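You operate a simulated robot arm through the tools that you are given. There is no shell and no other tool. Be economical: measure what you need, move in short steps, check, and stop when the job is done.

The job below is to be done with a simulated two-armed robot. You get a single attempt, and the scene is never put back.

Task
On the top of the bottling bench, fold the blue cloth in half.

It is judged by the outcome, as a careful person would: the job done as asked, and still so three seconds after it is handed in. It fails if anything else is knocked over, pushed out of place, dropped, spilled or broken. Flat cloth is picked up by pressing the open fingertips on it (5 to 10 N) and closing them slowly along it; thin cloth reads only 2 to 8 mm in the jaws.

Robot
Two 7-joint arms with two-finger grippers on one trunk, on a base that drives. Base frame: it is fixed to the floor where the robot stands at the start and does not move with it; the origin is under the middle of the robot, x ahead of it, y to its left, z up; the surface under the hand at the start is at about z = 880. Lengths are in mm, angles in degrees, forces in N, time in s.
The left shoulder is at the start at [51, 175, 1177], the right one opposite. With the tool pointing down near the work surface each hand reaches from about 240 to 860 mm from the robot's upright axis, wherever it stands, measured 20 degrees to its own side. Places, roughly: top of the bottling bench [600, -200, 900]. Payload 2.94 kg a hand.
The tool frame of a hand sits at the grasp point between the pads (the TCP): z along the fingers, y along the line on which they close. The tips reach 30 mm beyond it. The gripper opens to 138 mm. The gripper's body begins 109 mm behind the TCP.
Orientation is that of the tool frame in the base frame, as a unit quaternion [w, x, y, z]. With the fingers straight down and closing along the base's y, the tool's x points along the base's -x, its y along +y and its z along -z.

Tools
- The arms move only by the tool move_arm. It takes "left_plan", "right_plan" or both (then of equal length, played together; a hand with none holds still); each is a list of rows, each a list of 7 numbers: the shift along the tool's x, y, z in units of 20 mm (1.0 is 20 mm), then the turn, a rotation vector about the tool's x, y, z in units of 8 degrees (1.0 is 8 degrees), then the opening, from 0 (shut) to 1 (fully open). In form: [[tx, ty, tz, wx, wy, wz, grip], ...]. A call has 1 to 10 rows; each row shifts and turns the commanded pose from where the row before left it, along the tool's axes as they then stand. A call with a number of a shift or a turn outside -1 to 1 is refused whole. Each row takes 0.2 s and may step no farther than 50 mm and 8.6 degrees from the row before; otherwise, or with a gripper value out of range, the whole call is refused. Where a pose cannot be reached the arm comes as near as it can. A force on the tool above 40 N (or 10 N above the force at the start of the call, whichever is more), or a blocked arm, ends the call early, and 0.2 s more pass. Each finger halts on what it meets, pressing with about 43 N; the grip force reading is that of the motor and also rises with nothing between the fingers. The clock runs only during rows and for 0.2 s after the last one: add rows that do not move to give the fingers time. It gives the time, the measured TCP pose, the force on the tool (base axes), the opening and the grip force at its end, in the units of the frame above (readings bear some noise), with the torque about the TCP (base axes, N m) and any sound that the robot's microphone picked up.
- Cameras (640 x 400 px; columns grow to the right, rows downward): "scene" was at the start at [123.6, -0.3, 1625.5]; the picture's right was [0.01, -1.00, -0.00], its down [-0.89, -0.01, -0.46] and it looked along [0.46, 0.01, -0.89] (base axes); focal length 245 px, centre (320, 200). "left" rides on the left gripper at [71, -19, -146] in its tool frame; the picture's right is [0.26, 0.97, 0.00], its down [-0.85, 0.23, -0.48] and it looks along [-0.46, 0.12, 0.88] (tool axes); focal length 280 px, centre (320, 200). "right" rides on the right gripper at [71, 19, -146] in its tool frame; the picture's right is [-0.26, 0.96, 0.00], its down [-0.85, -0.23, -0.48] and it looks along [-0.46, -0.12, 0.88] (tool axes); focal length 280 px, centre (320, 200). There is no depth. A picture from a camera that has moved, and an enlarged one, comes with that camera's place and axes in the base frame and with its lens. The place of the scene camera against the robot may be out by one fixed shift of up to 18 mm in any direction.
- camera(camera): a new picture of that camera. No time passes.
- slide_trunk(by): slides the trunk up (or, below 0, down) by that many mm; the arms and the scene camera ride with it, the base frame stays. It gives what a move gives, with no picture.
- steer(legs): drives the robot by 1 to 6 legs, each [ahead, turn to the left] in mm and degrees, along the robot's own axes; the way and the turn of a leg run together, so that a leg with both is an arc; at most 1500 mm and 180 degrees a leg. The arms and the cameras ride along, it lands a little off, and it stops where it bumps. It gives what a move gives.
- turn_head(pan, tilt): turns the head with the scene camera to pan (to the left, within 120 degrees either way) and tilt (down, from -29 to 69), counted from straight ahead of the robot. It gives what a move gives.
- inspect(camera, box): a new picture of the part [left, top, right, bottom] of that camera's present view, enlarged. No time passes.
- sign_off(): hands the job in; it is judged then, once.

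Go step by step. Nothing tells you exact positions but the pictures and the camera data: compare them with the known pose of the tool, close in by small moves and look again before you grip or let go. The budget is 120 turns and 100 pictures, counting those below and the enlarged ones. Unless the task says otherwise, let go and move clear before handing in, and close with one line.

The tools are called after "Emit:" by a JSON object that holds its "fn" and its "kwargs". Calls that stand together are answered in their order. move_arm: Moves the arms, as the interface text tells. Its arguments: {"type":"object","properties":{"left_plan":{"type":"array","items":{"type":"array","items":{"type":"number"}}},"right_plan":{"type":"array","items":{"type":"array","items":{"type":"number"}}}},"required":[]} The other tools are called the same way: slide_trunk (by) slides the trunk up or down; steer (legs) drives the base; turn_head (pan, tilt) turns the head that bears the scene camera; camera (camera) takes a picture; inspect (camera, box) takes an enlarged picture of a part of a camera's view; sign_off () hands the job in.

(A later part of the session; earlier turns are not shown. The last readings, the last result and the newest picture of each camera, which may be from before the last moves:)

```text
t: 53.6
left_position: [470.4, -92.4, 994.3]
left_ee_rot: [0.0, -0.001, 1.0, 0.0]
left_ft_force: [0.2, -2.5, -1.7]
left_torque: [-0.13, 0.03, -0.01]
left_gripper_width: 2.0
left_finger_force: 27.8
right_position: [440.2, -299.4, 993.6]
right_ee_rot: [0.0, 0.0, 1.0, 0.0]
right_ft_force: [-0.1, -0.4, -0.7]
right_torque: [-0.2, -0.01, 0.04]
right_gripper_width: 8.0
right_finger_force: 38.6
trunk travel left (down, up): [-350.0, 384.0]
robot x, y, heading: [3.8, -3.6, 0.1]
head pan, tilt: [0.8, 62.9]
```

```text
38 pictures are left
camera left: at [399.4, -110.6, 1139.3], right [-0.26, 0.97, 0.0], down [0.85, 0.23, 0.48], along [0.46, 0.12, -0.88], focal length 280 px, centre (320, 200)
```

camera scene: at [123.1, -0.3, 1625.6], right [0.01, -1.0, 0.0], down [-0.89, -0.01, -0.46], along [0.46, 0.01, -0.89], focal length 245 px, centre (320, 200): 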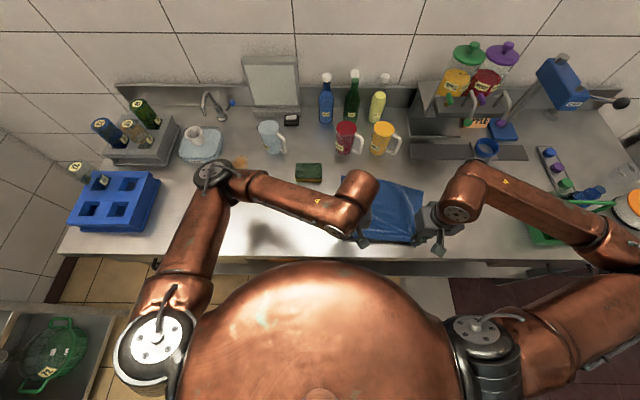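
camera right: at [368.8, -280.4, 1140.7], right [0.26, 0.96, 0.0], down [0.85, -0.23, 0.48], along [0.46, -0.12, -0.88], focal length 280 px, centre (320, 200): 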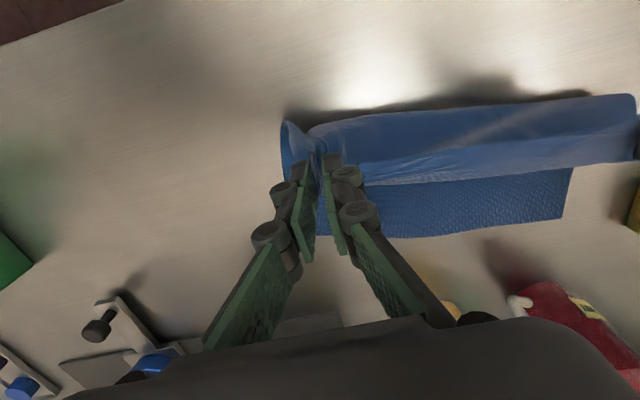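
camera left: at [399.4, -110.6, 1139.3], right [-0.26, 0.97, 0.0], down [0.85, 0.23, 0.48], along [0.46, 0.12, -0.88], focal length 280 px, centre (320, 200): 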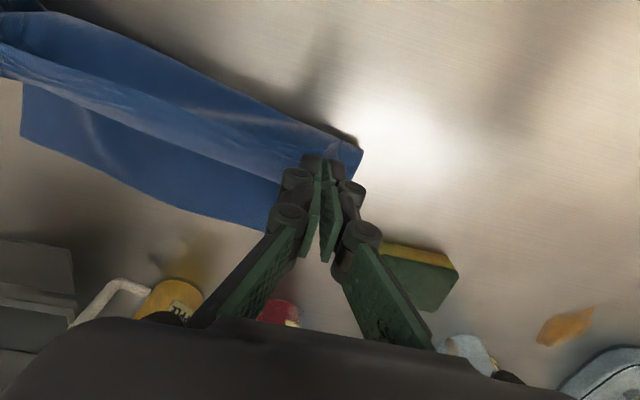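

The fold is rolling nicely. I'll finish the arc to (581,-104) and (542,-313).

Emit:
{"fn": "move_arm", "kwargs": {"left_plan": [[-0.92, -0.1, 0.3, 0, 0, 0, 0], [-0.92, -0.1, 0.4, 0, 0, 0, 0], [-0.92, -0.1, 0.6, 0, 0, 0, 0], [-0.92, -0.1, 0.7, 0, 0, 0, 0], [-0.92, -0.1, 0.75, 0, 0, 0, 0], [-0.92, -0.1, 0.75, 0, 0, 0, 0], [0, 0, 0, 0, 0, 0, 0]], "right_plan": [[-0.85, -0.115, 0.3, 0, 0, 0, 0], [-0.85, -0.115, 0.4, 0, 0, 0, 0], [-0.85, -0.115, 0.6, 0, 0, 0, 0], [-0.85, -0.115, 0.7, 0, 0, 0, 0], [-0.85, -0.115, 0.75, 0, 0, 0, 0], [-0.85, -0.115, 0.75, 0, 0, 0, 0], [0, 0, 0, 0, 0, 0, 0]]}}

Emit:
{"fn": "inspect", "kwargs": {"camera": "right", "box": [190, 20, 510, 220]}}

Emit:
{"fn": "inspect", "kwargs": {"camera": "left", "box": [130, 40, 450, 240]}}

Emit:
{"fn": "inspect", "kwargs": {"camera": "scene", "box": [300, 130, 460, 230]}}

```text
t: 55.2
left_position: [580.8, -102.1, 921.8]
left_ee_rot: [0.0, 0.0, 1.0, 0.0]
left_ft_force: [-1.0, -2.3, 2.8]
left_torque: [-0.03, -0.07, 0.03]
left_gripper_width: 0.0
left_finger_force: 26.3
right_position: [542.4, -312.2, 923.5]
right_ee_rot: [0.001, 0.0, 1.0, 0.0]
right_ft_force: [-0.6, 2.4, 5.3]
right_torque: [-0.42, -0.03, -0.02]
right_gripper_width: 3.0
right_finger_force: 38.1
trunk travel left (down, up): [-350.0, 384.0]
robot x, y, heading: [2.7, 0.1, 0.0]
head pan, tilt: [0.8, 62.9]
```

```text
2.00 times, centred on (350, 120) of right
camera zoom: at [469.2, -292.7, 1070.6], right [0.26, 0.96, 0.0], down [0.85, -0.23, 0.48], along [0.46, -0.12, -0.88], focal length 561 px, centre (260, 360)
```

zoom: 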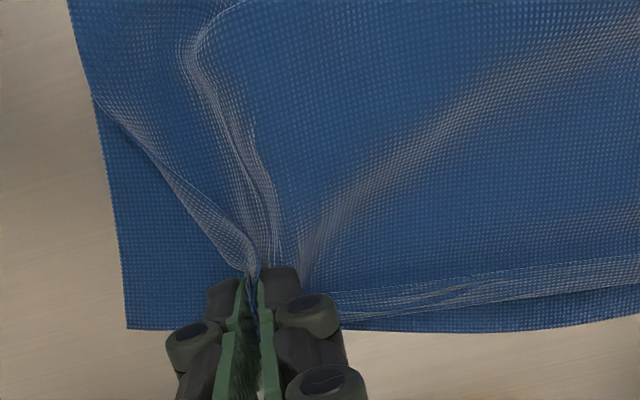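

```text
2.00 times, centred on (290, 140) of left
camera zoom: at [511.2, -121.8, 1067.8], right [-0.26, 0.97, 0.0], down [0.85, 0.23, 0.48], along [0.46, 0.12, -0.88], focal length 561 px, centre (380, 320)
```

zoom: 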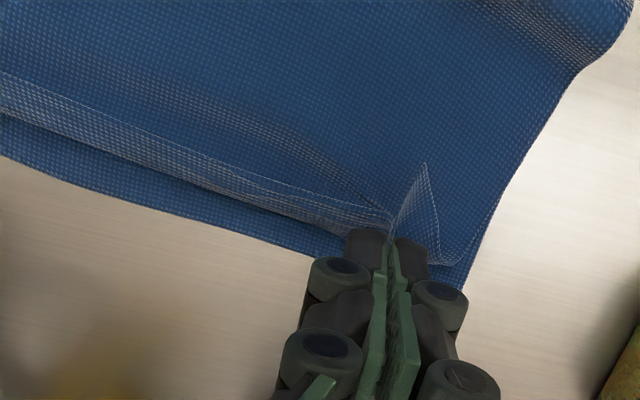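

```text
4.00 times, centred on (380, 180) of scene
camera zoom: at [122.6, -0.1, 1625.7], right [0.01, -1.0, 0.0], down [-0.89, -0.01, -0.46], along [0.46, 0.01, -0.89], focal length 981 px, centre (80, 280)
```

zoom: 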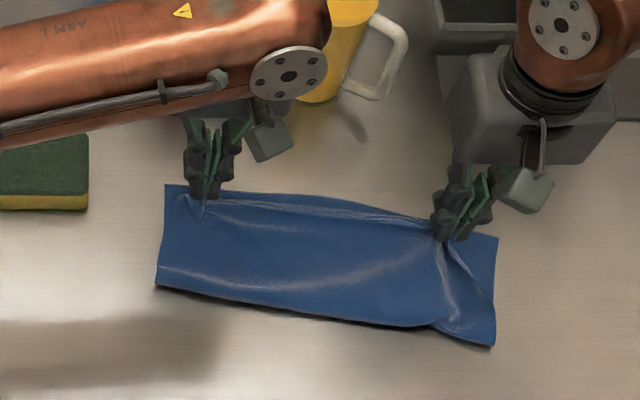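

This is much closer: the edges agree within about 10 mm and the remaining flap is small. I'll lower slightly, release and withdraw upward.

Emit:
{"fn": "move_arm", "kwargs": {"left_plan": [[-0.1, 0, 0.2, 0, 0, 0, 0], [0, 0, 0, 0, 0, 0, 0.05], [0, 0, 0, 0, 0, 0, 0.1], [0, 0, 0, 0, 0, 0, 0.15], [0, 0, 0, 0, 0, 0, 0.2], [0, 0, -0.3, 0, 0, 0, 0.2], [0, 0, -0.7, 0, 0, 0, 0.2], [0, 0, -0.9, 0, 0, 0, 0.2], [0, 0, -0.9, 0, 0, 0, 0.1], [0, 0, -0.9, 0, 0, 0, 0]], "right_plan": [[-0.1, -0.3, 0.2, 0, 0, 0, 0], [0, -0.2, 0, 0, 0, 0, 0.05], [0, 0, 0, 0, 0, 0, 0.1], [0, 0, 0, 0, 0, 0, 0.15], [0, 0, 0, 0, 0, 0, 0.2], [0, 0, -0.3, 0, 0, 0, 0.2], [0, 0, -0.7, 0, 0, 0, 0.2], [0, 0, -0.9, 0, 0, 0, 0.2], [0, 0, -0.9, 0, 0, 0, 0.1], [0, 0, -0.9, 0, 0, 0, 0]]}}

Emit:
{"fn": "move_arm", "kwargs": {"left_plan": [[1, 0.7, 0, 0, 0, 0, 0], [1, 0.8, 0, 0, 0, 0, 0], [1, 0.8, 0, 0, 0, 0, 0], [1, 0.8, 0, 0, 0, 0, 0], [1, 0.8, 0, 0, 0, 0, 0], [1, 0.8, 0, 0, 0, 0, 0], [1, 0.8, 0, 0, 0, 0, 0], [1, 0.8, 0, 0, 0, 0, 0]], "right_plan": [[0.7, -0.7, 0, 0, 0, 0, 0], [0.7, -0.7, 0, 0, 0, 0, 0], [0.7, -0.7, 0, 0, 0, 0, 0], [0.7, -0.7, 0, 0, 0, 0, 0], [0.7, -0.7, 0, 0, 0, 0, 0], [0.7, -0.7, 0, 0, 0, 0, 0], [0.7, -0.7, 0, 0, 0, 0, 0], [0.7, -0.7, 0, 0, 0, 0, 0]]}}

Emit:
{"fn": "inspect", "kwargs": {"camera": "scene", "box": [324, 150, 436, 220]}}

```text
t: 57.4
left_position: [585.2, -102.5, 992.9]
left_ee_rot: [0.0, 0.0, 1.0, 0.0]
left_ft_force: [-0.7, 0.1, -0.5]
left_torque: [0.0, -0.04, 0.02]
left_gripper_width: 0.2
left_finger_force: 16.5
right_position: [545.1, -324.6, 994.3]
right_ee_rot: [0.0, 0.001, 1.0, 0.001]
right_ft_force: [-0.5, 0.2, -0.1]
right_torque: [0.0, 0.01, 0.02]
right_gripper_width: 0.1
right_finger_force: 16.2
trunk travel left (down, up): [-350.0, 384.0]
robot x, y, heading: [-2.8, -0.1, -0.1]
head pan, tilt: [0.8, 62.9]
```

```text
t: 59.2
left_position: [422.0, 24.0, 994.6]
left_ee_rot: [0.0, 0.0, 1.0, 0.0]
left_ft_force: [0.4, 0.4, 0.0]
left_torque: [-0.04, -0.01, 0.04]
left_gripper_width: 0.2
left_finger_force: 28.2
right_position: [429.9, -435.7, 994.5]
right_ee_rot: [0.0, 0.0, 1.0, 0.0]
right_ft_force: [-0.5, -0.2, 0.0]
right_torque: [0.0, -0.03, 0.03]
right_gripper_width: 0.1
right_finger_force: 28.9
trunk travel left (down, up): [-350.0, 384.0]
robot x, y, heading: [-1.1, -1.5, -0.2]
head pan, tilt: [0.8, 62.9]
```

```text
5.71 times, centred on (380, 185) of scene
camera zoom: at [122.3, 0.3, 1625.7], right [0.01, -1.0, 0.0], down [-0.89, -0.01, -0.46], along [0.46, 0.01, -0.89], focal length 1401 px, centre (-23, 286)
```

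zoom: 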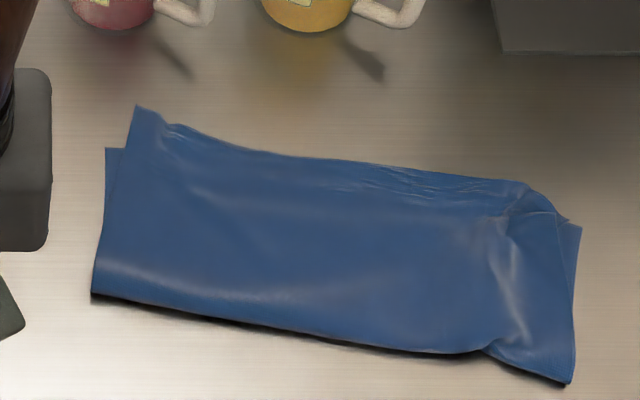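

The flap opened out and the top layer now covers the bottom. The left far corner overshoots by roughly 20 mm, so I'll check it more closely.

Emit:
{"fn": "inspect", "kwargs": {"camera": "scene", "box": [336, 164, 368, 184]}}

Emit:
{"fn": "inspect", "kwargs": {"camera": "scene", "box": [396, 174, 436, 199]}}

Emit:
{"fn": "camera", "kwargs": {"camera": "right"}}

```text
16.00 times, centred on (352, 174) of scene
camera zoom: at [122.3, 0.3, 1625.7], right [0.01, -1.0, 0.0], down [-0.89, -0.01, -0.46], along [0.46, 0.01, -0.89], focal length 3923 px, centre (-192, 616)
```

zoom: 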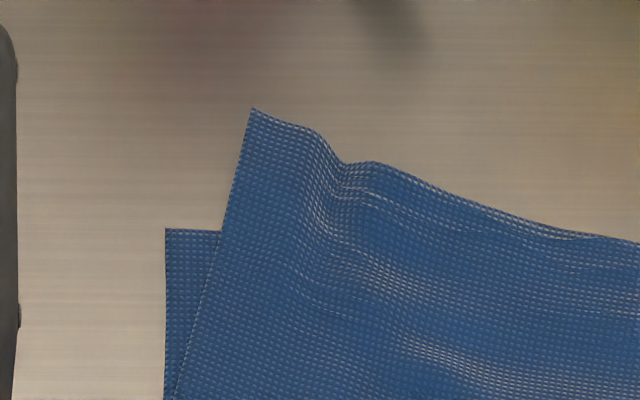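

```text
16.00 times, centred on (416, 186) of scene
camera zoom: at [122.3, 0.3, 1625.7], right [0.01, -1.0, 0.0], down [-0.89, -0.01, -0.46], along [0.46, 0.01, -0.89], focal length 3923 px, centre (-1216, 416)
```

zoom: 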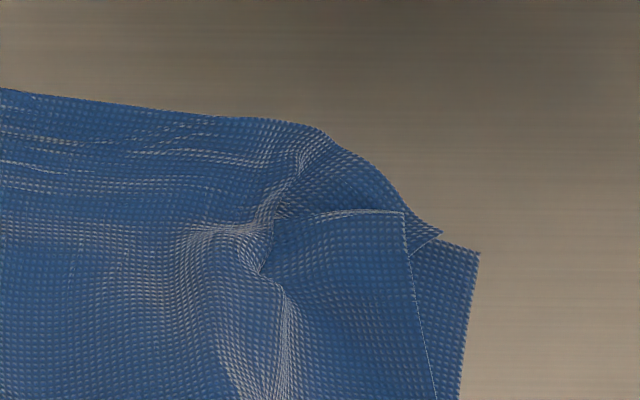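

```text
31 pictures are left
camera right: at [356.8, -415.2, 1141.1], right [0.26, 0.97, 0.0], down [0.85, -0.23, 0.48], along [0.46, -0.12, -0.88], focal length 280 px, centre (320, 200)
```

right: 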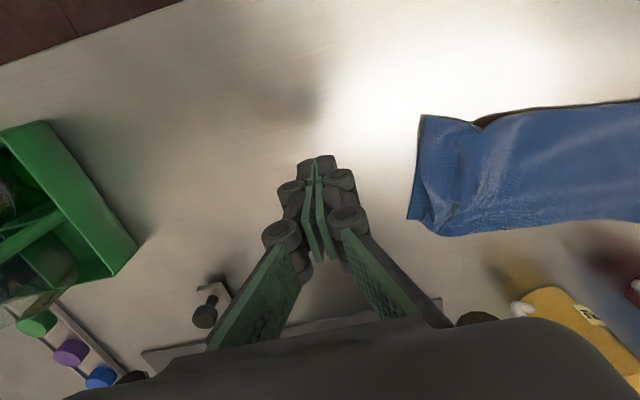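

The top layer overshoots by about 30 mm at the left and about 20 mm in the middle. I'll repinch the left ridge near (598,-108) and draw that corner back.

Emit:
{"fn": "move_arm", "kwargs": {"left_plan": [[-0.88, -0.66, 0, 0, 0, 0, 0.22], [-0.88, -0.66, 0, 0, 0, 0, 0.22], [-0.88, -0.66, 0, 0, 0, 0, 0.22], [-0.88, -0.66, 0, 0, 0, 0, 0.22], [-0.88, -0.66, 0, 0, 0, 0, 0.22], [-0.88, -0.66, 0.1, 0, 0, 0, 0.22], [-0.88, -0.66, 0.3, 0, 0, 0, 0.22], [-0.88, -0.66, 0.4, 0, 0, 0, 0.22], [-0.88, -0.66, 0.6, 0, 0, 0, 0.22], [-0.88, -0.66, 0.6, 0, 0, 0, 0.22]]}}

Emit:
{"fn": "camera", "kwargs": {"camera": "left"}}

```text
t: 61.4
left_position: [600.3, -109.8, 955.0]
left_ee_rot: [0.0, 0.0, 1.0, 0.001]
left_ft_force: [0.2, 0.5, 0.1]
left_torque: [0.01, -0.01, 0.01]
left_gripper_width: 30.6
left_finger_force: 0.1
right_position: [430.2, -436.4, 993.3]
right_ee_rot: [-0.001, 0.001, 1.0, 0.002]
right_ft_force: [0.6, 0.3, -0.7]
right_torque: [0.0, 0.02, 0.01]
right_gripper_width: 0.0
right_finger_force: 28.4
trunk travel left (down, up): [-350.0, 384.0]
robot x, y, heading: [-1.1, 2.7, -0.2]
head pan, tilt: [0.8, 62.9]
```

```text
30 pictures are left
camera left: at [529.6, -129.2, 1100.2], right [-0.26, 0.96, 0.0], down [0.85, 0.23, 0.48], along [0.46, 0.13, -0.88], focal length 280 px, centre (320, 200)
```

left: 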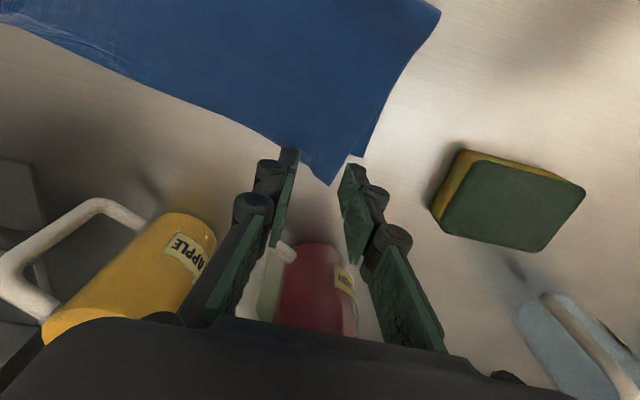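

Emit:
{"fn": "move_arm", "kwargs": {"left_plan": [[0, 0, 0.7, 0, 0, 0, 0.22], [0, 0, 0.7, 0, 0, 0, 0.22], [0, 0, 0.6, 0, 0, 0, 0.22], [0, 0, 0.15, 0, 0, 0, 0.22], [0, 0, 0, 0, 0, 0, 0.22]]}}

Emit:
{"fn": "inspect", "kwargs": {"camera": "left", "box": [180, 50, 420, 200]}}

```text
t: 62.6
left_position: [598.9, -108.5, 911.6]
left_ee_rot: [0.0, 0.0, 1.0, 0.001]
left_ft_force: [1.0, -0.3, 0.1]
left_torque: [-0.05, -0.03, 0.01]
left_gripper_width: 30.4
left_finger_force: 0.1
right_position: [430.5, -436.5, 993.9]
right_ee_rot: [0.0, 0.0, 1.0, 0.0]
right_ft_force: [-0.1, 0.2, -0.2]
right_torque: [0.04, -0.01, 0.01]
right_gripper_width: 0.0
right_finger_force: 28.3
trunk travel left (down, up): [-350.0, 384.0]
robot x, y, heading: [0.3, 3.5, -0.1]
head pan, tilt: [0.8, 62.9]
```

```text
2.67 times, centred on (300, 125) of left
camera zoom: at [529.0, -128.1, 1057.4], right [-0.26, 0.97, 0.0], down [0.85, 0.23, 0.48], along [0.46, 0.12, -0.88], focal length 748 px, centre (373, 400)
```

zoom: 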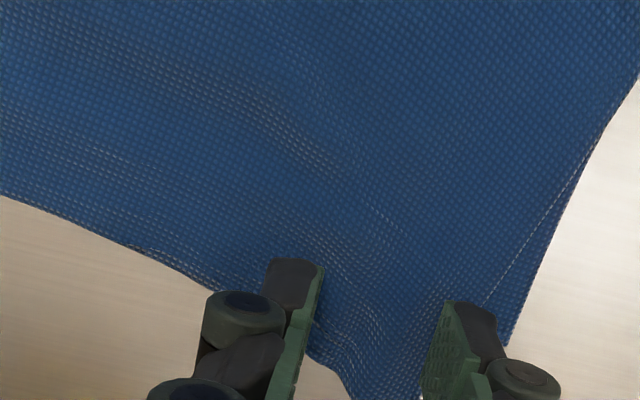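

Emit:
{"fn": "move_arm", "kwargs": {"left_plan": [[0, 0, 0.07, 0, 0, 0, 0.22], [0, 0, 0.03, 0, 0, 0, 0.22], [0, 0, 0, 0, 0, 0, 0.22]]}}

```text
t: 63.4
left_position: [599.8, -107.8, 910.8]
left_ee_rot: [0.0, 0.0, 1.0, 0.0]
left_ft_force: [0.5, -0.6, 8.2]
left_torque: [0.09, 0.07, 0.02]
left_gripper_width: 29.9
left_finger_force: 0.0
right_position: [429.5, -435.6, 993.7]
right_ee_rot: [0.0, 0.0, 1.0, 0.0]
right_ft_force: [-0.5, 0.1, 0.0]
right_torque: [0.0, 0.02, 0.0]
right_gripper_width: 0.0
right_finger_force: 28.1
trunk travel left (down, up): [-350.0, 384.0]
robot x, y, heading: [-1.1, -1.9, -0.0]
head pan, tilt: [0.8, 62.9]
```

The press is 8 N. Pinching would add wrinkles, so I'll first try dragging the layer back under the tips.

Emit:
{"fn": "move_arm", "kwargs": {"left_plan": [[0.2, 0.05, 0, 0, 0, 0, 0.22], [0.2, 0.05, 0, 0, 0, 0, 0.22], [0.2, 0.05, 0, 0, 0, 0, 0.22], [0.2, 0.05, 0, 0, 0, 0, 0.22], [0.2, 0.05, 0, 0, 0, 0, 0.22], [0.2, 0.05, 0, 0, 0, 0, 0.22], [0.2, 0.05, 0, 0, 0, 0, 0.22], [0, 0, 0, 0, 0, 0, 0.22]]}}

Emit:
{"fn": "camera", "kwargs": {"camera": "left"}}

Emit:
{"fn": "inspect", "kwargs": {"camera": "scene", "box": [324, 150, 436, 220]}}

```text
t: 65.2
left_position: [570.4, -100.3, 909.4]
left_ee_rot: [0.001, -0.001, 1.0, 0.0]
left_ft_force: [2.2, -2.7, 25.8]
left_torque: [-0.15, 0.11, -0.04]
left_gripper_width: 29.3
left_finger_force: 3.2
right_position: [429.6, -434.7, 995.3]
right_ee_rot: [0.001, 0.0, 1.0, 0.0]
right_ft_force: [0.9, -0.3, 0.2]
right_torque: [0.01, -0.01, -0.03]
right_gripper_width: 0.0
right_finger_force: 29.0
trunk travel left (down, up): [-350.0, 384.0]
robot x, y, heading: [0.7, 2.0, 0.2]
head pan, tilt: [0.8, 62.9]
```

```text
28 pictures are left
camera left: at [500.2, -119.2, 1054.7], right [-0.26, 0.97, 0.0], down [0.85, 0.23, 0.48], along [0.46, 0.12, -0.88], focal length 280 px, centre (320, 200)
```

left: 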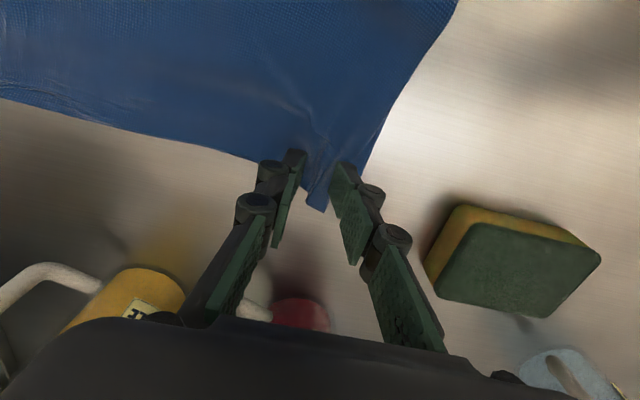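

```text
5.71 times, centred on (380, 185) of scene
camera zoom: at [121.8, -0.4, 1625.8], right [0.01, -1.0, 0.0], down [-0.89, -0.01, -0.46], along [0.46, 0.01, -0.89], focal length 1401 px, centre (-23, 286)
```

zoom: 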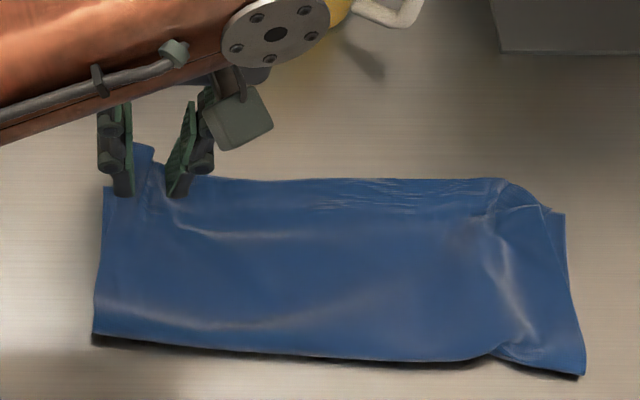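

The whole cloth turned with the drag, so the offset between the layers stays. I'll pinch only the overhanging single layer near (586,-93), which lies beyond the bottom edge.

Emit:
{"fn": "move_arm", "kwargs": {"left_plan": [[0, 0, -0.4, 0, 0, 0, 0.22], [-0.4, 0.2, 0, 0, 0, 0, 0.22], [-0.4, 0.2, 0, 0, 0, 0, 0.22], [0, 0, 0.2, 0, 0, 0, 0.22], [0, 0, 0.1, 0, 0, 0, 0.22], [0, 0, 0, 0, 0, 0, 0.22]]}}

Emit:
{"fn": "inspect", "kwargs": {"camera": "left", "box": [200, 70, 440, 220]}}

```text
t: 66.6
left_position: [587.3, -91.7, 911.5]
left_ee_rot: [0.0, 0.0, 1.0, -0.001]
left_ft_force: [0.3, 0.2, 0.0]
left_torque: [-0.03, 0.02, 0.0]
left_gripper_width: 30.4
left_finger_force: 0.0
right_position: [430.2, -434.3, 993.6]
right_ee_rot: [0.001, 0.0, 1.0, 0.0]
right_ft_force: [-0.5, 0.4, 0.1]
right_torque: [0.0, 0.01, 0.03]
right_gripper_width: 0.0
right_finger_force: 28.4
trunk travel left (down, up): [-350.0, 384.0]
robot x, y, heading: [-0.1, -2.3, -0.0]
head pan, tilt: [0.8, 62.9]
```

```text
2.67 times, centred on (320, 145) of left
camera zoom: at [517.9, -111.5, 1057.1], right [-0.26, 0.96, 0.0], down [0.85, 0.23, 0.48], along [0.46, 0.13, -0.88], focal length 748 px, centre (320, 347)
```

zoom: 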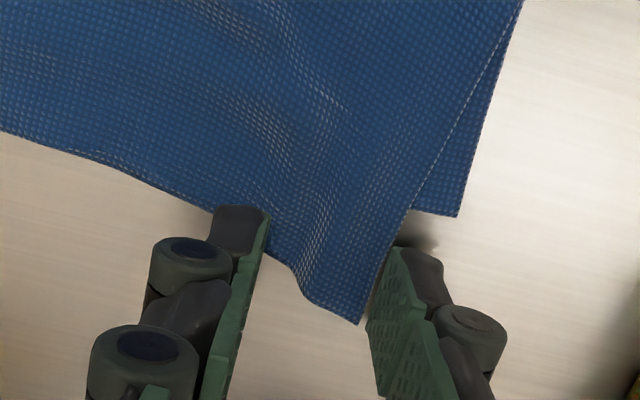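

The fingers straddle the overhanging corner. I'll touch down and close slowly on it.

Emit:
{"fn": "move_arm", "kwargs": {"left_plan": [[0, -0.1, 0.07, 0, 0, 0, 0.22], [0, 0, 0.03, 0, 0, 0, 0.19], [0, 0, 0.01, 0, 0, 0, 0.16], [0, 0, 0, 0, 0, 0, 0.13], [0, 0, 0, 0, 0, 0, 0.1], [0, 0, 0, 0, 0, 0, 0.07], [0, 0, 0, 0, 0, 0, 0.04], [0, 0, 0, 0, 0, 0, 0], [0, 0, 0, 0, 0, 0, 0]]}}

Emit:
{"fn": "inspect", "kwargs": {"camera": "left", "box": [200, 70, 440, 220]}}

```text
t: 68.6
left_position: [587.3, -95.1, 909.4]
left_ee_rot: [0.0, 0.0, 1.0, 0.0]
left_ft_force: [-0.7, -0.6, -1.3]
left_torque: [-0.03, 0.03, 0.01]
left_gripper_width: 3.4
left_finger_force: 30.2
right_position: [429.5, -435.1, 993.4]
right_ee_rot: [0.001, 0.0, 1.0, 0.0]
right_ft_force: [0.4, -0.5, 0.3]
right_torque: [0.0, -0.02, -0.02]
right_gripper_width: 0.0
right_finger_force: 28.0
trunk travel left (down, up): [-350.0, 384.0]
robot x, y, heading: [-1.3, -1.0, -0.1]
head pan, tilt: [0.8, 62.9]
```

```text
2.67 times, centred on (320, 145) of left
camera zoom: at [517.5, -114.8, 1054.2], right [-0.26, 0.97, 0.0], down [0.85, 0.23, 0.48], along [0.46, 0.13, -0.88], focal length 748 px, centre (320, 347)
```

zoom: 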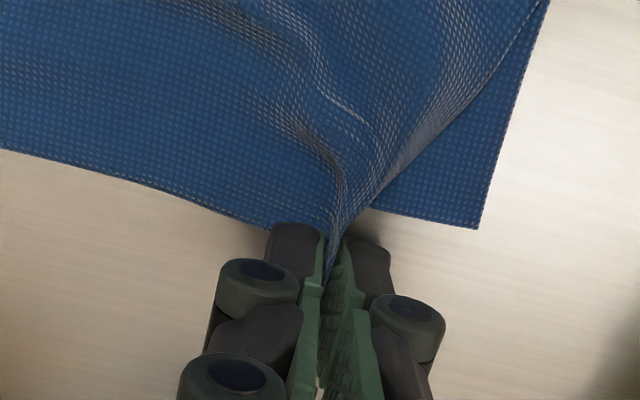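

Only the top layer is held. I'll lift it, bring it back about 34 mm and left about 16 mm, and lay it on the bottom corner at about (566,-60).

Emit:
{"fn": "move_arm", "kwargs": {"left_plan": [[0, 0, -0.6, 0, 0, 0, 0], [0.1, 0.1, -0.7, 0, 0, 0, 0], [0.4, 0.2, -0.5, 0, 0, 0, 0], [0.5, 0.2, -0.2, 0, 0, 0, 0], [0.5, 0.2, 0.3, 0, 0, 0, 0], [0.2, 0.1, 0.6, 0, 0, 0, 0], [0, 0, 0.6, 0, 0, 0, 0], [0, 0, 0, 0, 0, 0, 0]]}}

Emit:
{"fn": "inspect", "kwargs": {"camera": "left", "box": [120, 20, 440, 220]}}

Emit:
{"fn": "inspect", "kwargs": {"camera": "scene", "box": [324, 150, 436, 220]}}

```text
t: 70.4
left_position: [552.2, -78.0, 919.5]
left_ee_rot: [-0.001, -0.001, 1.0, 0.0]
left_ft_force: [1.1, -0.1, -2.7]
left_torque: [0.01, 0.03, 0.0]
left_gripper_width: 5.9
left_finger_force: 36.3
right_position: [430.5, -434.7, 992.4]
right_ee_rot: [0.0, -0.001, 1.0, 0.0]
right_ft_force: [-0.7, -0.3, 0.7]
right_torque: [-0.01, 0.0, -0.03]
right_gripper_width: 0.0
right_finger_force: 28.6
trunk travel left (down, up): [-350.0, 384.0]
robot x, y, heading: [-3.4, -1.2, -0.0]
head pan, tilt: [0.8, 62.9]
```

```text
2.00 times, centred on (280, 120) of left
camera zoom: at [482.1, -98.2, 1064.5], right [-0.26, 0.97, 0.0], down [0.85, 0.23, 0.48], along [0.46, 0.12, -0.88], focal length 561 px, centre (400, 360)
```

zoom: 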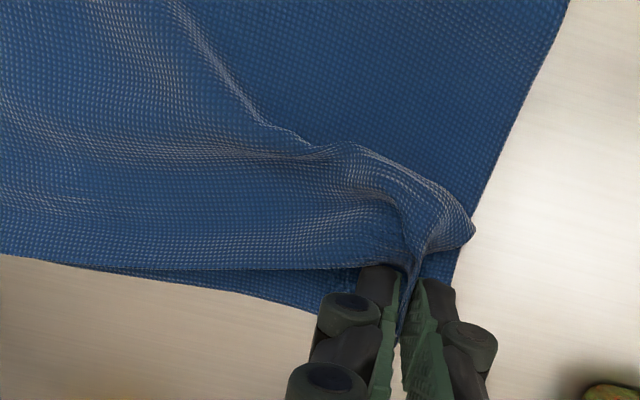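

```text
5.71 times, centred on (380, 185) of scene
camera zoom: at [123.6, -0.7, 1625.6], right [0.01, -1.0, 0.0], down [-0.89, -0.01, -0.46], along [0.46, 0.01, -0.89], focal length 1401 px, centre (-23, 286)
```

zoom: 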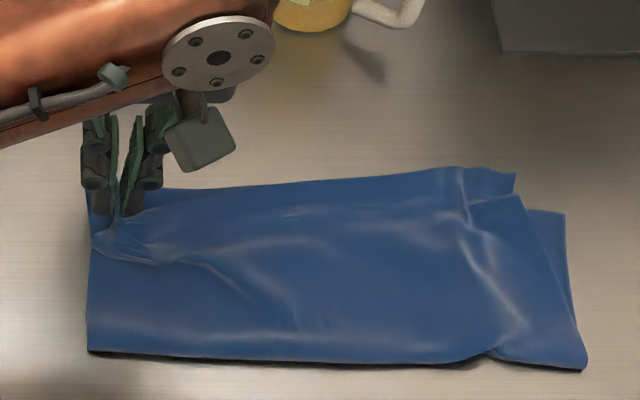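

The left corner is set, but the pull turned the top layer, so its right corner now overhangs at about (577,-327) while the bottom corner is at (551,-352). With the left still holding, I'll bring the right hand to that overhang.

Emit:
{"fn": "move_arm", "kwargs": {"right_plan": [[-0.86, 0.73, 0, 0, 0, 0, 0.26], [-0.86, 0.73, 0, 0, 0, 0, 0.26], [-0.86, 0.73, 0, 0, 0, 0, 0.26], [-0.86, 0.73, 0, 0, 0, 0, 0.26], [-0.86, 0.73, 0.2, 0, 0, 0, 0.26], [-0.86, 0.73, 0.5, 0, 0, 0, 0.26], [-0.86, 0.73, 0.6, 0, 0, 0, 0.26], [-0.86, 0.73, 0.6, 0, 0, 0, 0.26], [0, 0, 0, 0, 0, 0, 0.26]]}}

Emit:
{"fn": "camera", "kwargs": {"camera": "right"}}

```text
t: 72.4
left_position: [552.2, -77.9, 920.4]
left_ee_rot: [0.0, 0.0, 1.0, 0.0]
left_ft_force: [0.1, -0.6, 0.3]
left_torque: [0.01, 0.02, 0.03]
left_gripper_width: 3.3
left_finger_force: 29.4
right_position: [570.5, -318.7, 956.4]
right_ee_rot: [0.0, 0.001, 1.0, 0.0]
right_ft_force: [-0.4, 0.1, -0.6]
right_torque: [-0.02, 0.0, 0.01]
right_gripper_width: 36.0
right_finger_force: 0.1
trunk travel left (down, up): [-350.0, 384.0]
robot x, y, heading: [-0.3, -1.1, 0.1]
head pan, tilt: [0.8, 62.9]
```

```text
22 pictures are left
camera right: at [497.9, -298.5, 1102.2], right [0.26, 0.96, 0.0], down [0.85, -0.23, 0.48], along [0.46, -0.12, -0.88], focal length 280 px, centre (320, 200)
```

right: 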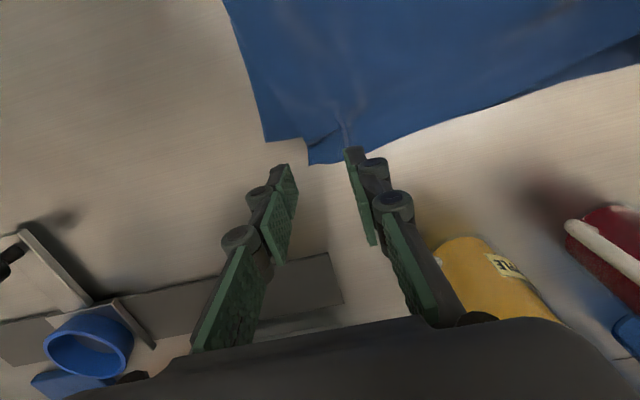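

The fingers will straddle the overhanging right corner. I'll descend and close on it.

Emit:
{"fn": "move_arm", "kwargs": {"right_plan": [[0.1, 0, 0.7, 0, 0, 0, 0.26], [0, 0, 0.7, 0, 0, 0, 0.26], [0, 0, 0.6, 0, 0, 0, 0.26], [0, 0, 0.2, 0, 0, 0, 0.26], [0, 0, 0.05, 0, 0, 0, 0.26], [0, 0, 0, 0, 0, 0, 0.26]]}}

```text
t: 73.8
left_position: [551.6, -77.7, 920.4]
left_ee_rot: [0.001, 0.0, 1.0, 0.0]
left_ft_force: [0.2, -0.8, 0.8]
left_torque: [0.04, -0.01, 0.0]
left_gripper_width: 3.1
left_finger_force: 29.0
right_position: [568.7, -317.7, 910.1]
right_ee_rot: [0.0, 0.0, 1.0, 0.001]
right_ft_force: [2.7, 0.1, 13.2]
right_torque: [0.3, -0.08, -0.05]
right_gripper_width: 36.6
right_finger_force: 1.1
trunk travel left (down, up): [-350.0, 384.0]
robot x, y, heading: [-0.4, 1.2, 0.1]
head pan, tilt: [0.8, 62.9]
```

Emit:
{"fn": "move_arm", "kwargs": {"right_plan": [[0, 0, -0.02, 0, 0, 0, 0.23], [0, 0, 0, 0, 0, 0, 0.2], [0, 0, 0.01, 0, 0, 0, 0.17], [0, 0, 0.01, 0, 0, 0, 0.14], [0, 0, 0, 0, 0, 0, 0.11], [0, 0, 0, 0, 0, 0, 0.08], [0, 0, 0, 0, 0, 0, 0.05], [0, 0, 0, 0, 0, 0, 0.02], [0, 0, 0, 0, 0, 0, 0], [0, 0, 0, 0, 0, 0, 0]]}}

Emit:
{"fn": "inspect", "kwargs": {"camera": "right", "box": [200, 40, 440, 190]}}

```text
t: 76.0
left_position: [551.6, -77.8, 919.8]
left_ee_rot: [0.0, 0.0, 1.0, 0.0]
left_ft_force: [0.7, -1.2, -2.7]
left_torque: [-0.04, 0.02, 0.01]
left_gripper_width: 4.2
left_finger_force: 31.7
right_position: [569.5, -316.8, 909.0]
right_ee_rot: [0.0, 0.001, 1.0, 0.0]
right_ft_force: [-0.4, 0.9, 4.1]
right_torque: [-0.35, -0.12, 0.02]
right_gripper_width: 0.0
right_finger_force: 24.6
trunk travel left (down, up): [-350.0, 384.0]
robot x, y, heading: [1.4, -0.8, -0.1]
head pan, tilt: [0.8, 62.9]
```

```text
2.67 times, centred on (320, 115) of right
camera zoom: at [496.6, -298.5, 1056.3], right [0.26, 0.96, 0.0], down [0.85, -0.23, 0.48], along [0.46, -0.12, -0.88], focal length 748 px, centre (320, 427)
```

zoom: 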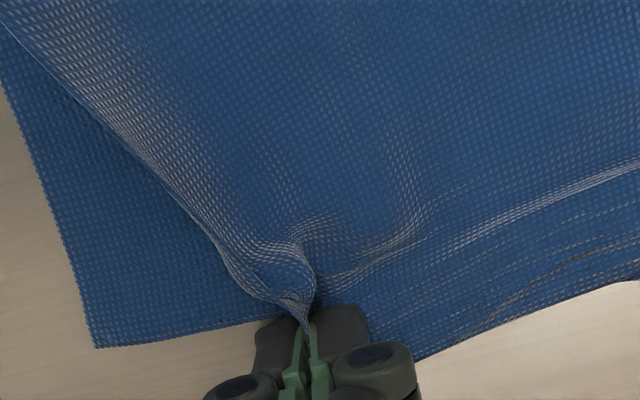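

The right corner is caught. I'll lift slightly and set it down on the bottom corner, 28 mm back and 15 mm to the right, with the left holding its place.

Emit:
{"fn": "move_arm", "kwargs": {"right_plan": [[0, 0, -0.5, 0, 0, 0, 0], [0.1, 0, -0.6, 0, 0, 0, 0], [0.35, -0.2, -0.4, 0, 0, 0, 0], [0.35, -0.2, 0, 0, 0, 0, 0], [0.35, -0.2, 0.3, 0, 0, 0, 0], [0.25, -0.15, 0.4, 0, 0, 0, 0], [0, 0, 0.4, 0, 0, 0, 0], [0, 0, 0, 0, 0, 0, 0]]}}

Emit:
{"fn": "inspect", "kwargs": {"camera": "scene", "box": [324, 150, 436, 220]}}

Emit:
{"fn": "camera", "kwargs": {"camera": "right"}}

```text
t: 77.8
left_position: [551.5, -78.7, 919.6]
left_ee_rot: [0.0, 0.001, 1.0, 0.0]
left_ft_force: [0.2, -9.7, -0.4]
left_torque: [-0.34, -0.03, 0.13]
left_gripper_width: 0.5
left_finger_force: 28.2
right_position: [538.4, -332.3, 918.8]
right_ee_rot: [0.0, 0.0, 1.0, 0.0]
right_ft_force: [-0.3, 7.2, -1.2]
right_torque: [0.27, 0.0, 0.0]
right_gripper_width: 3.9
right_finger_force: 38.4
trunk travel left (down, up): [-350.0, 384.0]
robot x, y, heading: [2.2, -3.0, 0.0]
head pan, tilt: [0.8, 62.9]
```

```text
5.71 times, centred on (380, 185) of scene
camera zoom: at [123.7, -0.6, 1625.5], right [0.01, -1.0, 0.0], down [-0.89, -0.01, -0.46], along [0.46, 0.01, -0.89], focal length 1401 px, centre (-23, 286)
```

zoom: 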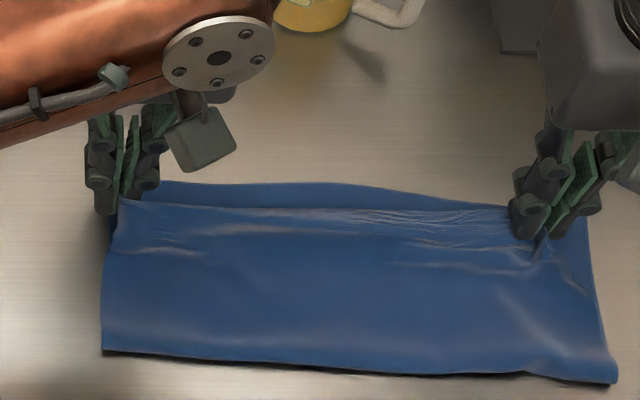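

```text
19 pictures are left
camera right: at [466.7, -313.7, 1065.8], right [0.26, 0.96, 0.0], down [0.85, -0.23, 0.48], along [0.46, -0.12, -0.88], focal length 280 px, centre (320, 200)
```

right: 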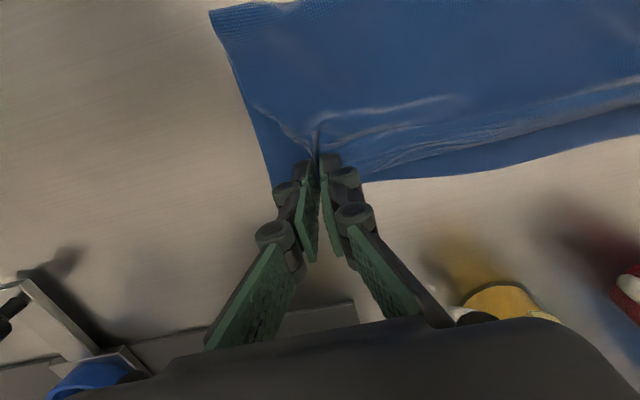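

The top edge is now taut and parallel to the bottom edge, about 10–15 mm short. I'll move both hands 8 mm forward, ease the tension, lower, and release.

Emit:
{"fn": "move_arm", "kwargs": {"left_plan": [[-0.2, -0.15, 0, 0, 0, 0, 0], [-0.2, -0.1, 0.15, 0, 0, 0, 0], [0, 0, 0.1, 0, 0, 0, 0], [0, 0, 0, 0, 0, 0, 0.04], [0, 0, 0, 0, 0, 0, 0.08], [0, 0, 0, 0, 0, 0, 0.13], [0, 0, 0, 0, 0, 0, 0.18], [0, 0, -0.3, 0, 0, 0, 0.18], [0, 0, -0.7, 0, 0, 0, 0.18], [0, 0, -1, 0, 0, 0, 0.18]], "right_plan": [[-0.2, 0.05, 0, 0, 0, 0, 0], [-0.2, 0, 0.15, 0, 0, 0, 0], [0, 0, 0.1, 0, 0, 0, 0], [0, 0, 0, 0, 0, 0, 0.04], [0, 0, 0, 0, 0, 0, 0.08], [0, 0, 0, 0, 0, 0, 0.13], [0, 0, 0, 0, 0, 0, 0.18], [0, 0, -0.3, 0, 0, 0, 0.18], [0, 0, -0.7, 0, 0, 0, 0.18], [0, 0, -1, 0, 0, 0, 0.18]]}}

Emit:
{"fn": "move_arm", "kwargs": {"left_plan": [[0, 0, -1, 0, 0, 0, 0.1], [0, 0, -1, 0, 0, 0, 0], [1, 0.8, 0, 0, 0, 0, 0], [1, 0.8, 0, 0, 0, 0, 0], [1, 0.8, 0, 0, 0, 0, 0], [1, 0.8, 0, 0, 0, 0, 0], [1, 0.8, 0, 0, 0, 0, 0], [1, 0.8, 0, 0, 0, 0, 0]], "right_plan": [[0, 0, -1, 0, 0, 0, 0.1], [0, 0, -1, 0, 0, 0, 0], [0.7, -0.8, 0, 0, 0, 0, 0], [0.7, -0.8, 0, 0, 0, 0, 0], [0.7, -0.8, 0, 0, 0, 0, 0], [0.7, -0.8, 0, 0, 0, 0, 0], [0.7, -0.8, 0, 0, 0, 0, 0], [0.7, -0.8, 0, 0, 0, 0, 0]]}}

Emit:
{"fn": "inspect", "kwargs": {"camera": "scene", "box": [324, 150, 436, 220]}}

```text
t: 80.0
left_position: [561.7, -85.1, 956.9]
left_ee_rot: [0.0, -0.001, 1.0, -0.001]
left_ft_force: [-0.1, 1.1, 0.1]
left_torque: [0.0, -0.01, 0.0]
left_gripper_width: 24.5
left_finger_force: 0.1
right_position: [546.6, -331.6, 953.9]
right_ee_rot: [0.0, 0.001, 1.0, -0.001]
right_ft_force: [0.4, -0.9, -0.3]
right_torque: [0.0, -0.02, 0.02]
right_gripper_width: 24.7
right_finger_force: 0.1
trunk travel left (down, up): [-350.0, 384.0]
robot x, y, heading: [-1.1, 0.5, 0.0]
head pan, tilt: [0.8, 62.9]
```

```text
t: 81.8
left_position: [440.9, 14.5, 992.9]
left_ee_rot: [0.0, 0.0, 1.0, 0.0]
left_ft_force: [-0.8, -0.7, 0.4]
left_torque: [0.0, 0.02, -0.03]
left_gripper_width: 0.0
left_finger_force: 28.3
right_position: [459.6, -429.0, 991.8]
right_ee_rot: [0.0, 0.0, 1.0, 0.0]
right_ft_force: [-1.0, -0.8, 0.0]
right_torque: [-0.02, -0.04, 0.01]
right_gripper_width: 0.0
right_finger_force: 28.3
trunk travel left (down, up): [-350.0, 384.0]
robot x, y, heading: [-1.7, 0.3, 0.2]
head pan, tilt: [0.8, 62.9]
```

```text
5.71 times, centred on (380, 185) of scene
camera zoom: at [122.5, 0.1, 1625.7], right [0.01, -1.0, 0.0], down [-0.89, -0.01, -0.46], along [0.46, 0.01, -0.89], focal length 1401 px, centre (-23, 286)
```

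zoom: 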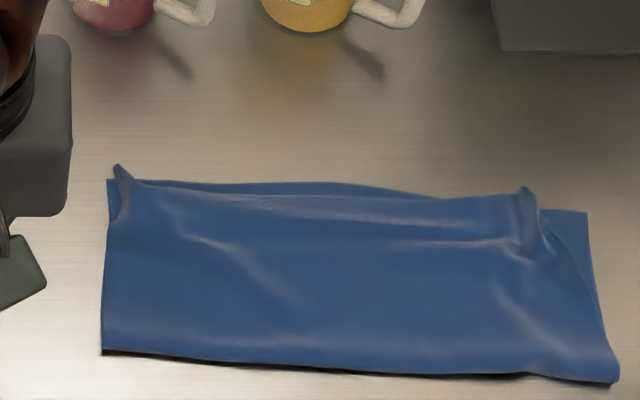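

The cloth is now folded in half with the edges well aligned, apart from small puckers at the two corners. I'll look at those closer.

Emit:
{"fn": "inspect", "kwargs": {"camera": "scene", "box": [404, 174, 436, 194]}}

Emit:
{"fn": "inspect", "kwargs": {"camera": "scene", "box": [336, 172, 368, 192]}}

```text
16.00 times, centred on (420, 184) of scene
camera zoom: at [122.5, 0.1, 1625.7], right [0.01, -1.0, 0.0], down [-0.89, -0.01, -0.46], along [0.46, 0.01, -0.89], focal length 3923 px, centre (-1280, 456)
```

zoom: 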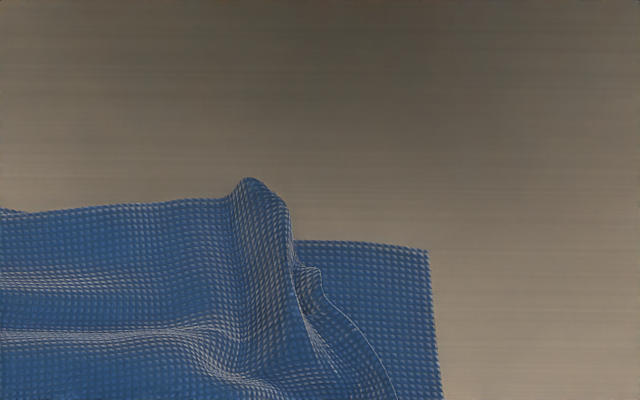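

```text
16.00 times, centred on (352, 182) of scene
camera zoom: at [122.5, 0.1, 1625.7], right [0.01, -1.0, 0.0], down [-0.89, -0.01, -0.46], along [0.46, 0.01, -0.89], focal length 3923 px, centre (-192, 488)
```

zoom: 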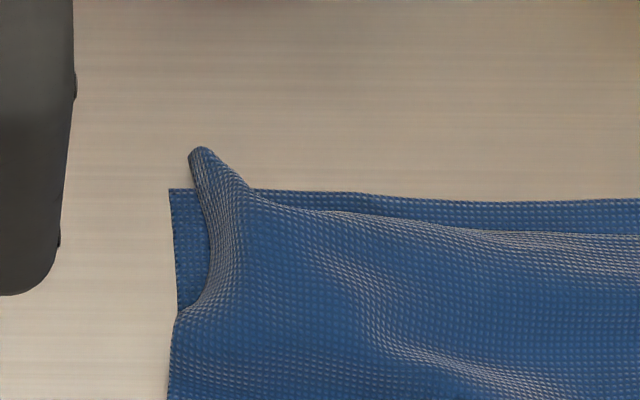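

Two small puckers remain, at about (563,-82) and (550,-328). I'll set the closed tips on each one, press lightly, and open slowly to smooth them outward.

Emit:
{"fn": "move_arm", "kwargs": {"left_plan": [[-0.87, -0.69, 0, 0, 0, 0, 0], [-0.87, -0.69, 0, 0, 0, 0, 0], [-0.87, -0.69, 0, 0, 0, 0, 0], [-0.87, -0.69, 0, 0, 0, 0, 0], [-0.87, -0.69, 0.5, 0, 0, 0, 0], [-0.87, -0.69, 0.7, 0, 0, 0, 0], [-0.87, -0.69, 0.7, 0, 0, 0, 0], [0, 0, 0.8, 0, 0, 0, 0], [0, 0, 0.6, 0, 0, 0, 0], [0, 0, 0.4, 0, 0, 0, 0]], "right_plan": [[-0.645, 0.72, 0, 0, 0, 0, 0], [-0.645, 0.72, 0, 0, 0, 0, 0], [-0.645, 0.72, 0, 0, 0, 0, 0], [-0.645, 0.72, 0, 0, 0, 0, 0], [-0.645, 0.72, 0.5, 0, 0, 0, 0], [-0.645, 0.72, 0.7, 0, 0, 0, 0], [-0.645, 0.72, 0.7, 0, 0, 0, 0], [0, 0, 0.8, 0, 0, 0, 0], [0, 0, 0.6, 0, 0, 0, 0], [0, 0, 0.4, 0, 0, 0, 0]]}}

Emit:
{"fn": "inspect", "kwargs": {"camera": "right", "box": [200, 40, 440, 190]}}

Emit:
{"fn": "inspect", "kwargs": {"camera": "left", "box": [200, 70, 440, 220]}}

```text
t: 84.0
left_position: [564.5, -84.2, 921.0]
left_ee_rot: [0.0, 0.0, 1.0, 0.0]
left_ft_force: [-0.8, 0.5, 0.9]
left_torque: [0.0, -0.01, 0.02]
left_gripper_width: 0.0
left_finger_force: 28.7
right_position: [555.8, -327.0, 920.1]
right_ee_rot: [-0.001, 0.0, 1.0, 0.0]
right_ft_force: [-0.2, 1.1, 0.5]
right_torque: [-0.01, -0.01, 0.0]
right_gripper_width: 0.0
right_finger_force: 28.6
trunk travel left (down, up): [-350.0, 384.0]
robot x, y, heading: [-2.3, 1.4, -0.1]
head pan, tilt: [0.8, 62.9]
```

```text
2.67 times, centred on (320, 115) of right
camera zoom: at [482.4, -307.6, 1066.2], right [0.26, 0.96, 0.0], down [0.85, -0.23, 0.48], along [0.46, -0.12, -0.88], focal length 748 px, centre (320, 427)
```

zoom: 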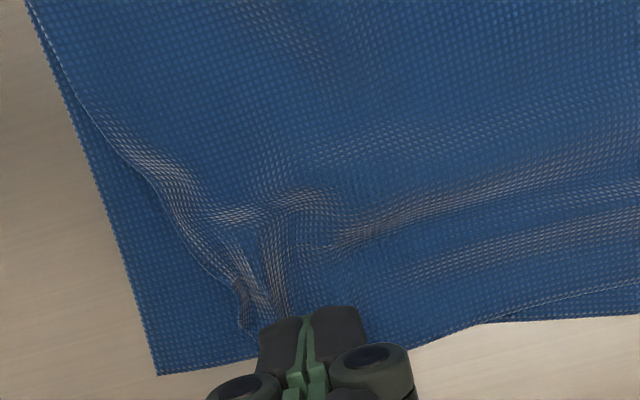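

```text
2.67 times, centred on (320, 145) of left
camera zoom: at [494.0, -103.8, 1065.3], right [-0.26, 0.97, 0.0], down [0.85, 0.23, 0.48], along [0.46, 0.12, -0.88], focal length 748 px, centre (320, 347)
```

zoom: 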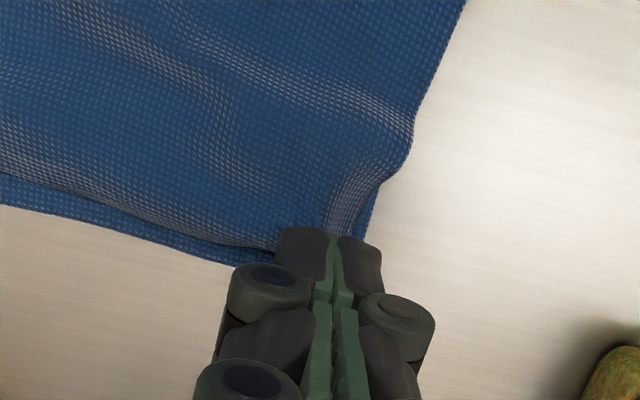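

Emit:
{"fn": "move_arm", "kwargs": {"left_plan": [[0, 0, 0.15, 0, 0, 0, 0], [0, 0, 0.1, 0, 0, 0, 0], [0, 0, 0.1, 0, 0, 0, 0], [0, 0, 0, 0, 0, 0, 0.05], [0, 0, 0, 0, 0, 0, 0.1], [0, 0, 0, 0, 0, 0, 0.15], [0, 0, 0, 0, 0, 0, 0.2], [0, 0, 0, 0, 0, 0, 0.25], [0, 0, 0, 0, 0, 0, 0.25]], "right_plan": [[0.2, -0.4, 0, 0, 0, 0, 0], [0, 0, 0.15, 0, 0, 0, 0], [0, 0, 0.15, 0, 0, 0, 0], [0, 0, 0.05, 0, 0, 0, 0.05], [0, 0, 0, 0, 0, 0, 0.1], [0, 0, 0, 0, 0, 0, 0.15], [0, 0, 0, 0, 0, 0, 0.2], [0, 0, 0, 0, 0, 0, 0.25], [0, 0, 0, 0, 0, 0, 0.25]]}}

Emit:
{"fn": "inspect", "kwargs": {"camera": "right", "box": [200, 40, 440, 190]}}

Emit:
{"fn": "inspect", "kwargs": {"camera": "left", "box": [200, 70, 440, 220]}}

```text
t: 86.0
left_position: [565.3, -84.7, 915.1]
left_ee_rot: [0.001, 0.0, 1.0, 0.0]
left_ft_force: [-0.6, 1.2, 0.3]
left_torque: [0.01, 0.0, 0.01]
left_gripper_width: 34.3
left_finger_force: 0.1
right_position: [550.5, -336.3, 911.3]
right_ee_rot: [0.0, 0.0, 1.0, 0.0]
right_ft_force: [0.4, 0.4, -0.1]
right_torque: [0.01, 0.03, -0.01]
right_gripper_width: 34.3
right_finger_force: 0.0
trunk travel left (down, up): [-350.0, 384.0]
robot x, y, heading: [2.5, -0.2, -0.0]
head pan, tilt: [0.8, 62.9]
```

```text
2.67 times, centred on (320, 115) of right
camera zoom: at [477.6, -316.3, 1059.1], right [0.26, 0.96, 0.0], down [0.85, -0.23, 0.48], along [0.46, -0.12, -0.88], focal length 748 px, centre (320, 427)
```

zoom: 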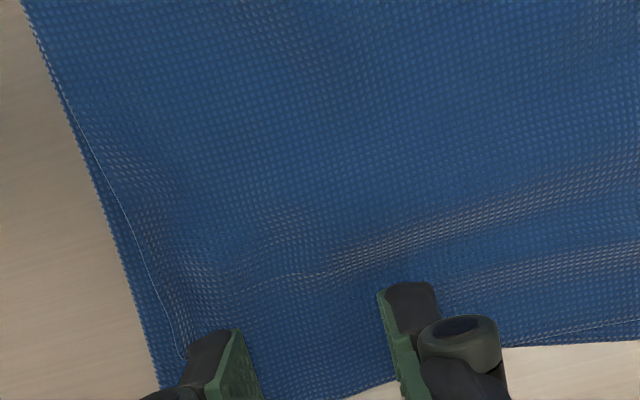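

```text
2.67 times, centred on (320, 145) of left
camera zoom: at [494.1, -104.6, 1059.2], right [-0.26, 0.97, 0.0], down [0.85, 0.23, 0.48], along [0.46, 0.12, -0.88], focal length 748 px, centre (320, 347)
```

zoom: 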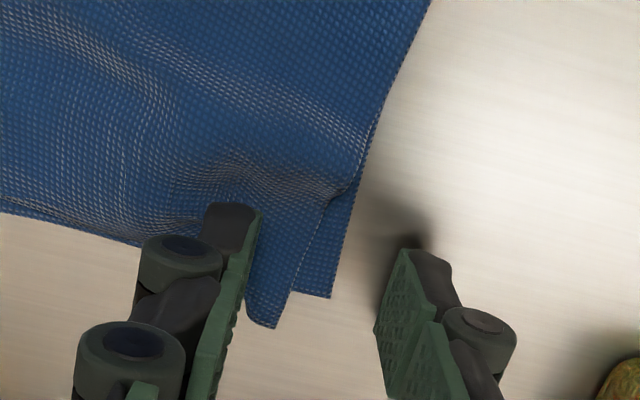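

Both puckers opened out nicely. I'll withdraw straight up, move clear, and do a final check.

Emit:
{"fn": "move_arm", "kwargs": {"left_plan": [[0, 0, -0.4, 0, 0, 0, 0.25], [0, 0, -0.9, 0, 0, 0, 0.25], [0, 0, -0.9, 0, 0, 0, 0.25], [0, 0, -0.9, 0, 0, 0, 0.25], [0.9, 0.7, -0.5, 0, 0, 0, 0.25], [0.9, 0.8, 0, 0, 0, 0, 0.25], [0.9, 0.8, 0, 0, 0, 0, 0.25], [0.9, 0.8, 0, 0, 0, 0, 0.25], [0.9, 0.8, 0, 0, 0, 0, 0.25], [0.9, 0.8, 0, 0, 0, 0, 0.25]], "right_plan": [[0, 0, -0.4, 0, 0, 0, 0.25], [0, 0, -0.9, 0, 0, 0, 0.25], [0, 0, -0.9, 0, 0, 0, 0.25], [0, 0, -0.9, 0, 0, 0, 0.25], [0.6, -0.7, -0.5, 0, 0, 0, 0.25], [0.6, -0.8, 0, 0, 0, 0, 0.25], [0.6, -0.8, 0, 0, 0, 0, 0.25], [0.6, -0.8, 0, 0, 0, 0, 0.25], [0.6, -0.8, 0, 0, 0, 0, 0.25], [0.6, -0.8, 0, 0, 0, 0, 0.25]]}}

Emit:
{"fn": "inspect", "kwargs": {"camera": "scene", "box": [324, 150, 436, 220]}}

Emit:
{"fn": "camera", "kwargs": {"camera": "scene"}}

```text
t: 88.2
left_position: [458.4, 10.5, 986.6]
left_ee_rot: [0.0, 0.0, 1.0, -0.001]
left_ft_force: [0.6, 0.2, 0.8]
left_torque: [0.0, -0.01, -0.01]
left_gripper_width: 34.6
left_finger_force: 0.2
right_position: [477.0, -429.1, 984.1]
right_ee_rot: [0.001, 0.0, 1.0, 0.0]
right_ft_force: [0.4, -0.1, 0.9]
right_torque: [0.02, -0.02, 0.01]
right_gripper_width: 34.5
right_finger_force: 0.1
trunk travel left (down, up): [-350.0, 384.0]
robot x, y, heading: [3.0, 1.0, 0.0]
head pan, tilt: [0.8, 62.9]
```

```text
5.71 times, centred on (380, 185) of scene
camera zoom: at [122.5, 0.1, 1625.7], right [0.01, -1.0, 0.0], down [-0.89, -0.01, -0.46], along [0.46, 0.01, -0.89], focal length 1401 px, centre (-23, 286)
```

zoom: 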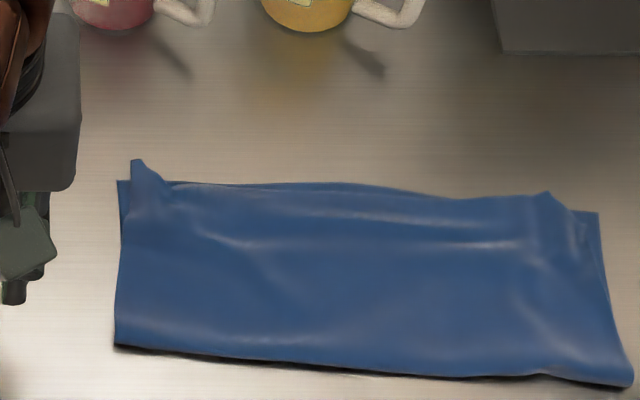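

```text
10 pictures are left
camera scene: at [122.5, 0.1, 1625.7], right [0.01, -1.0, 0.0], down [-0.89, -0.01, -0.46], along [0.46, 0.01, -0.89], focal length 245 px, centre (320, 200)
```

scene: 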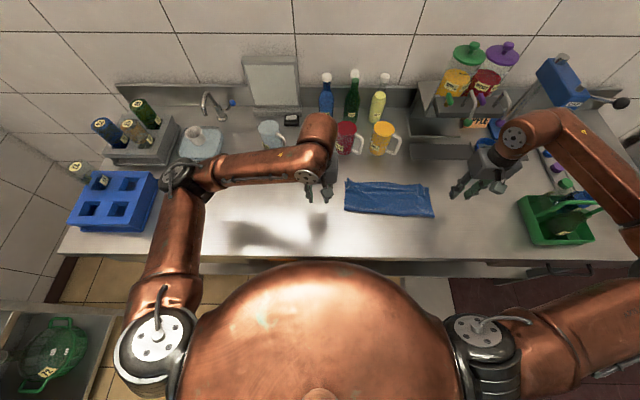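

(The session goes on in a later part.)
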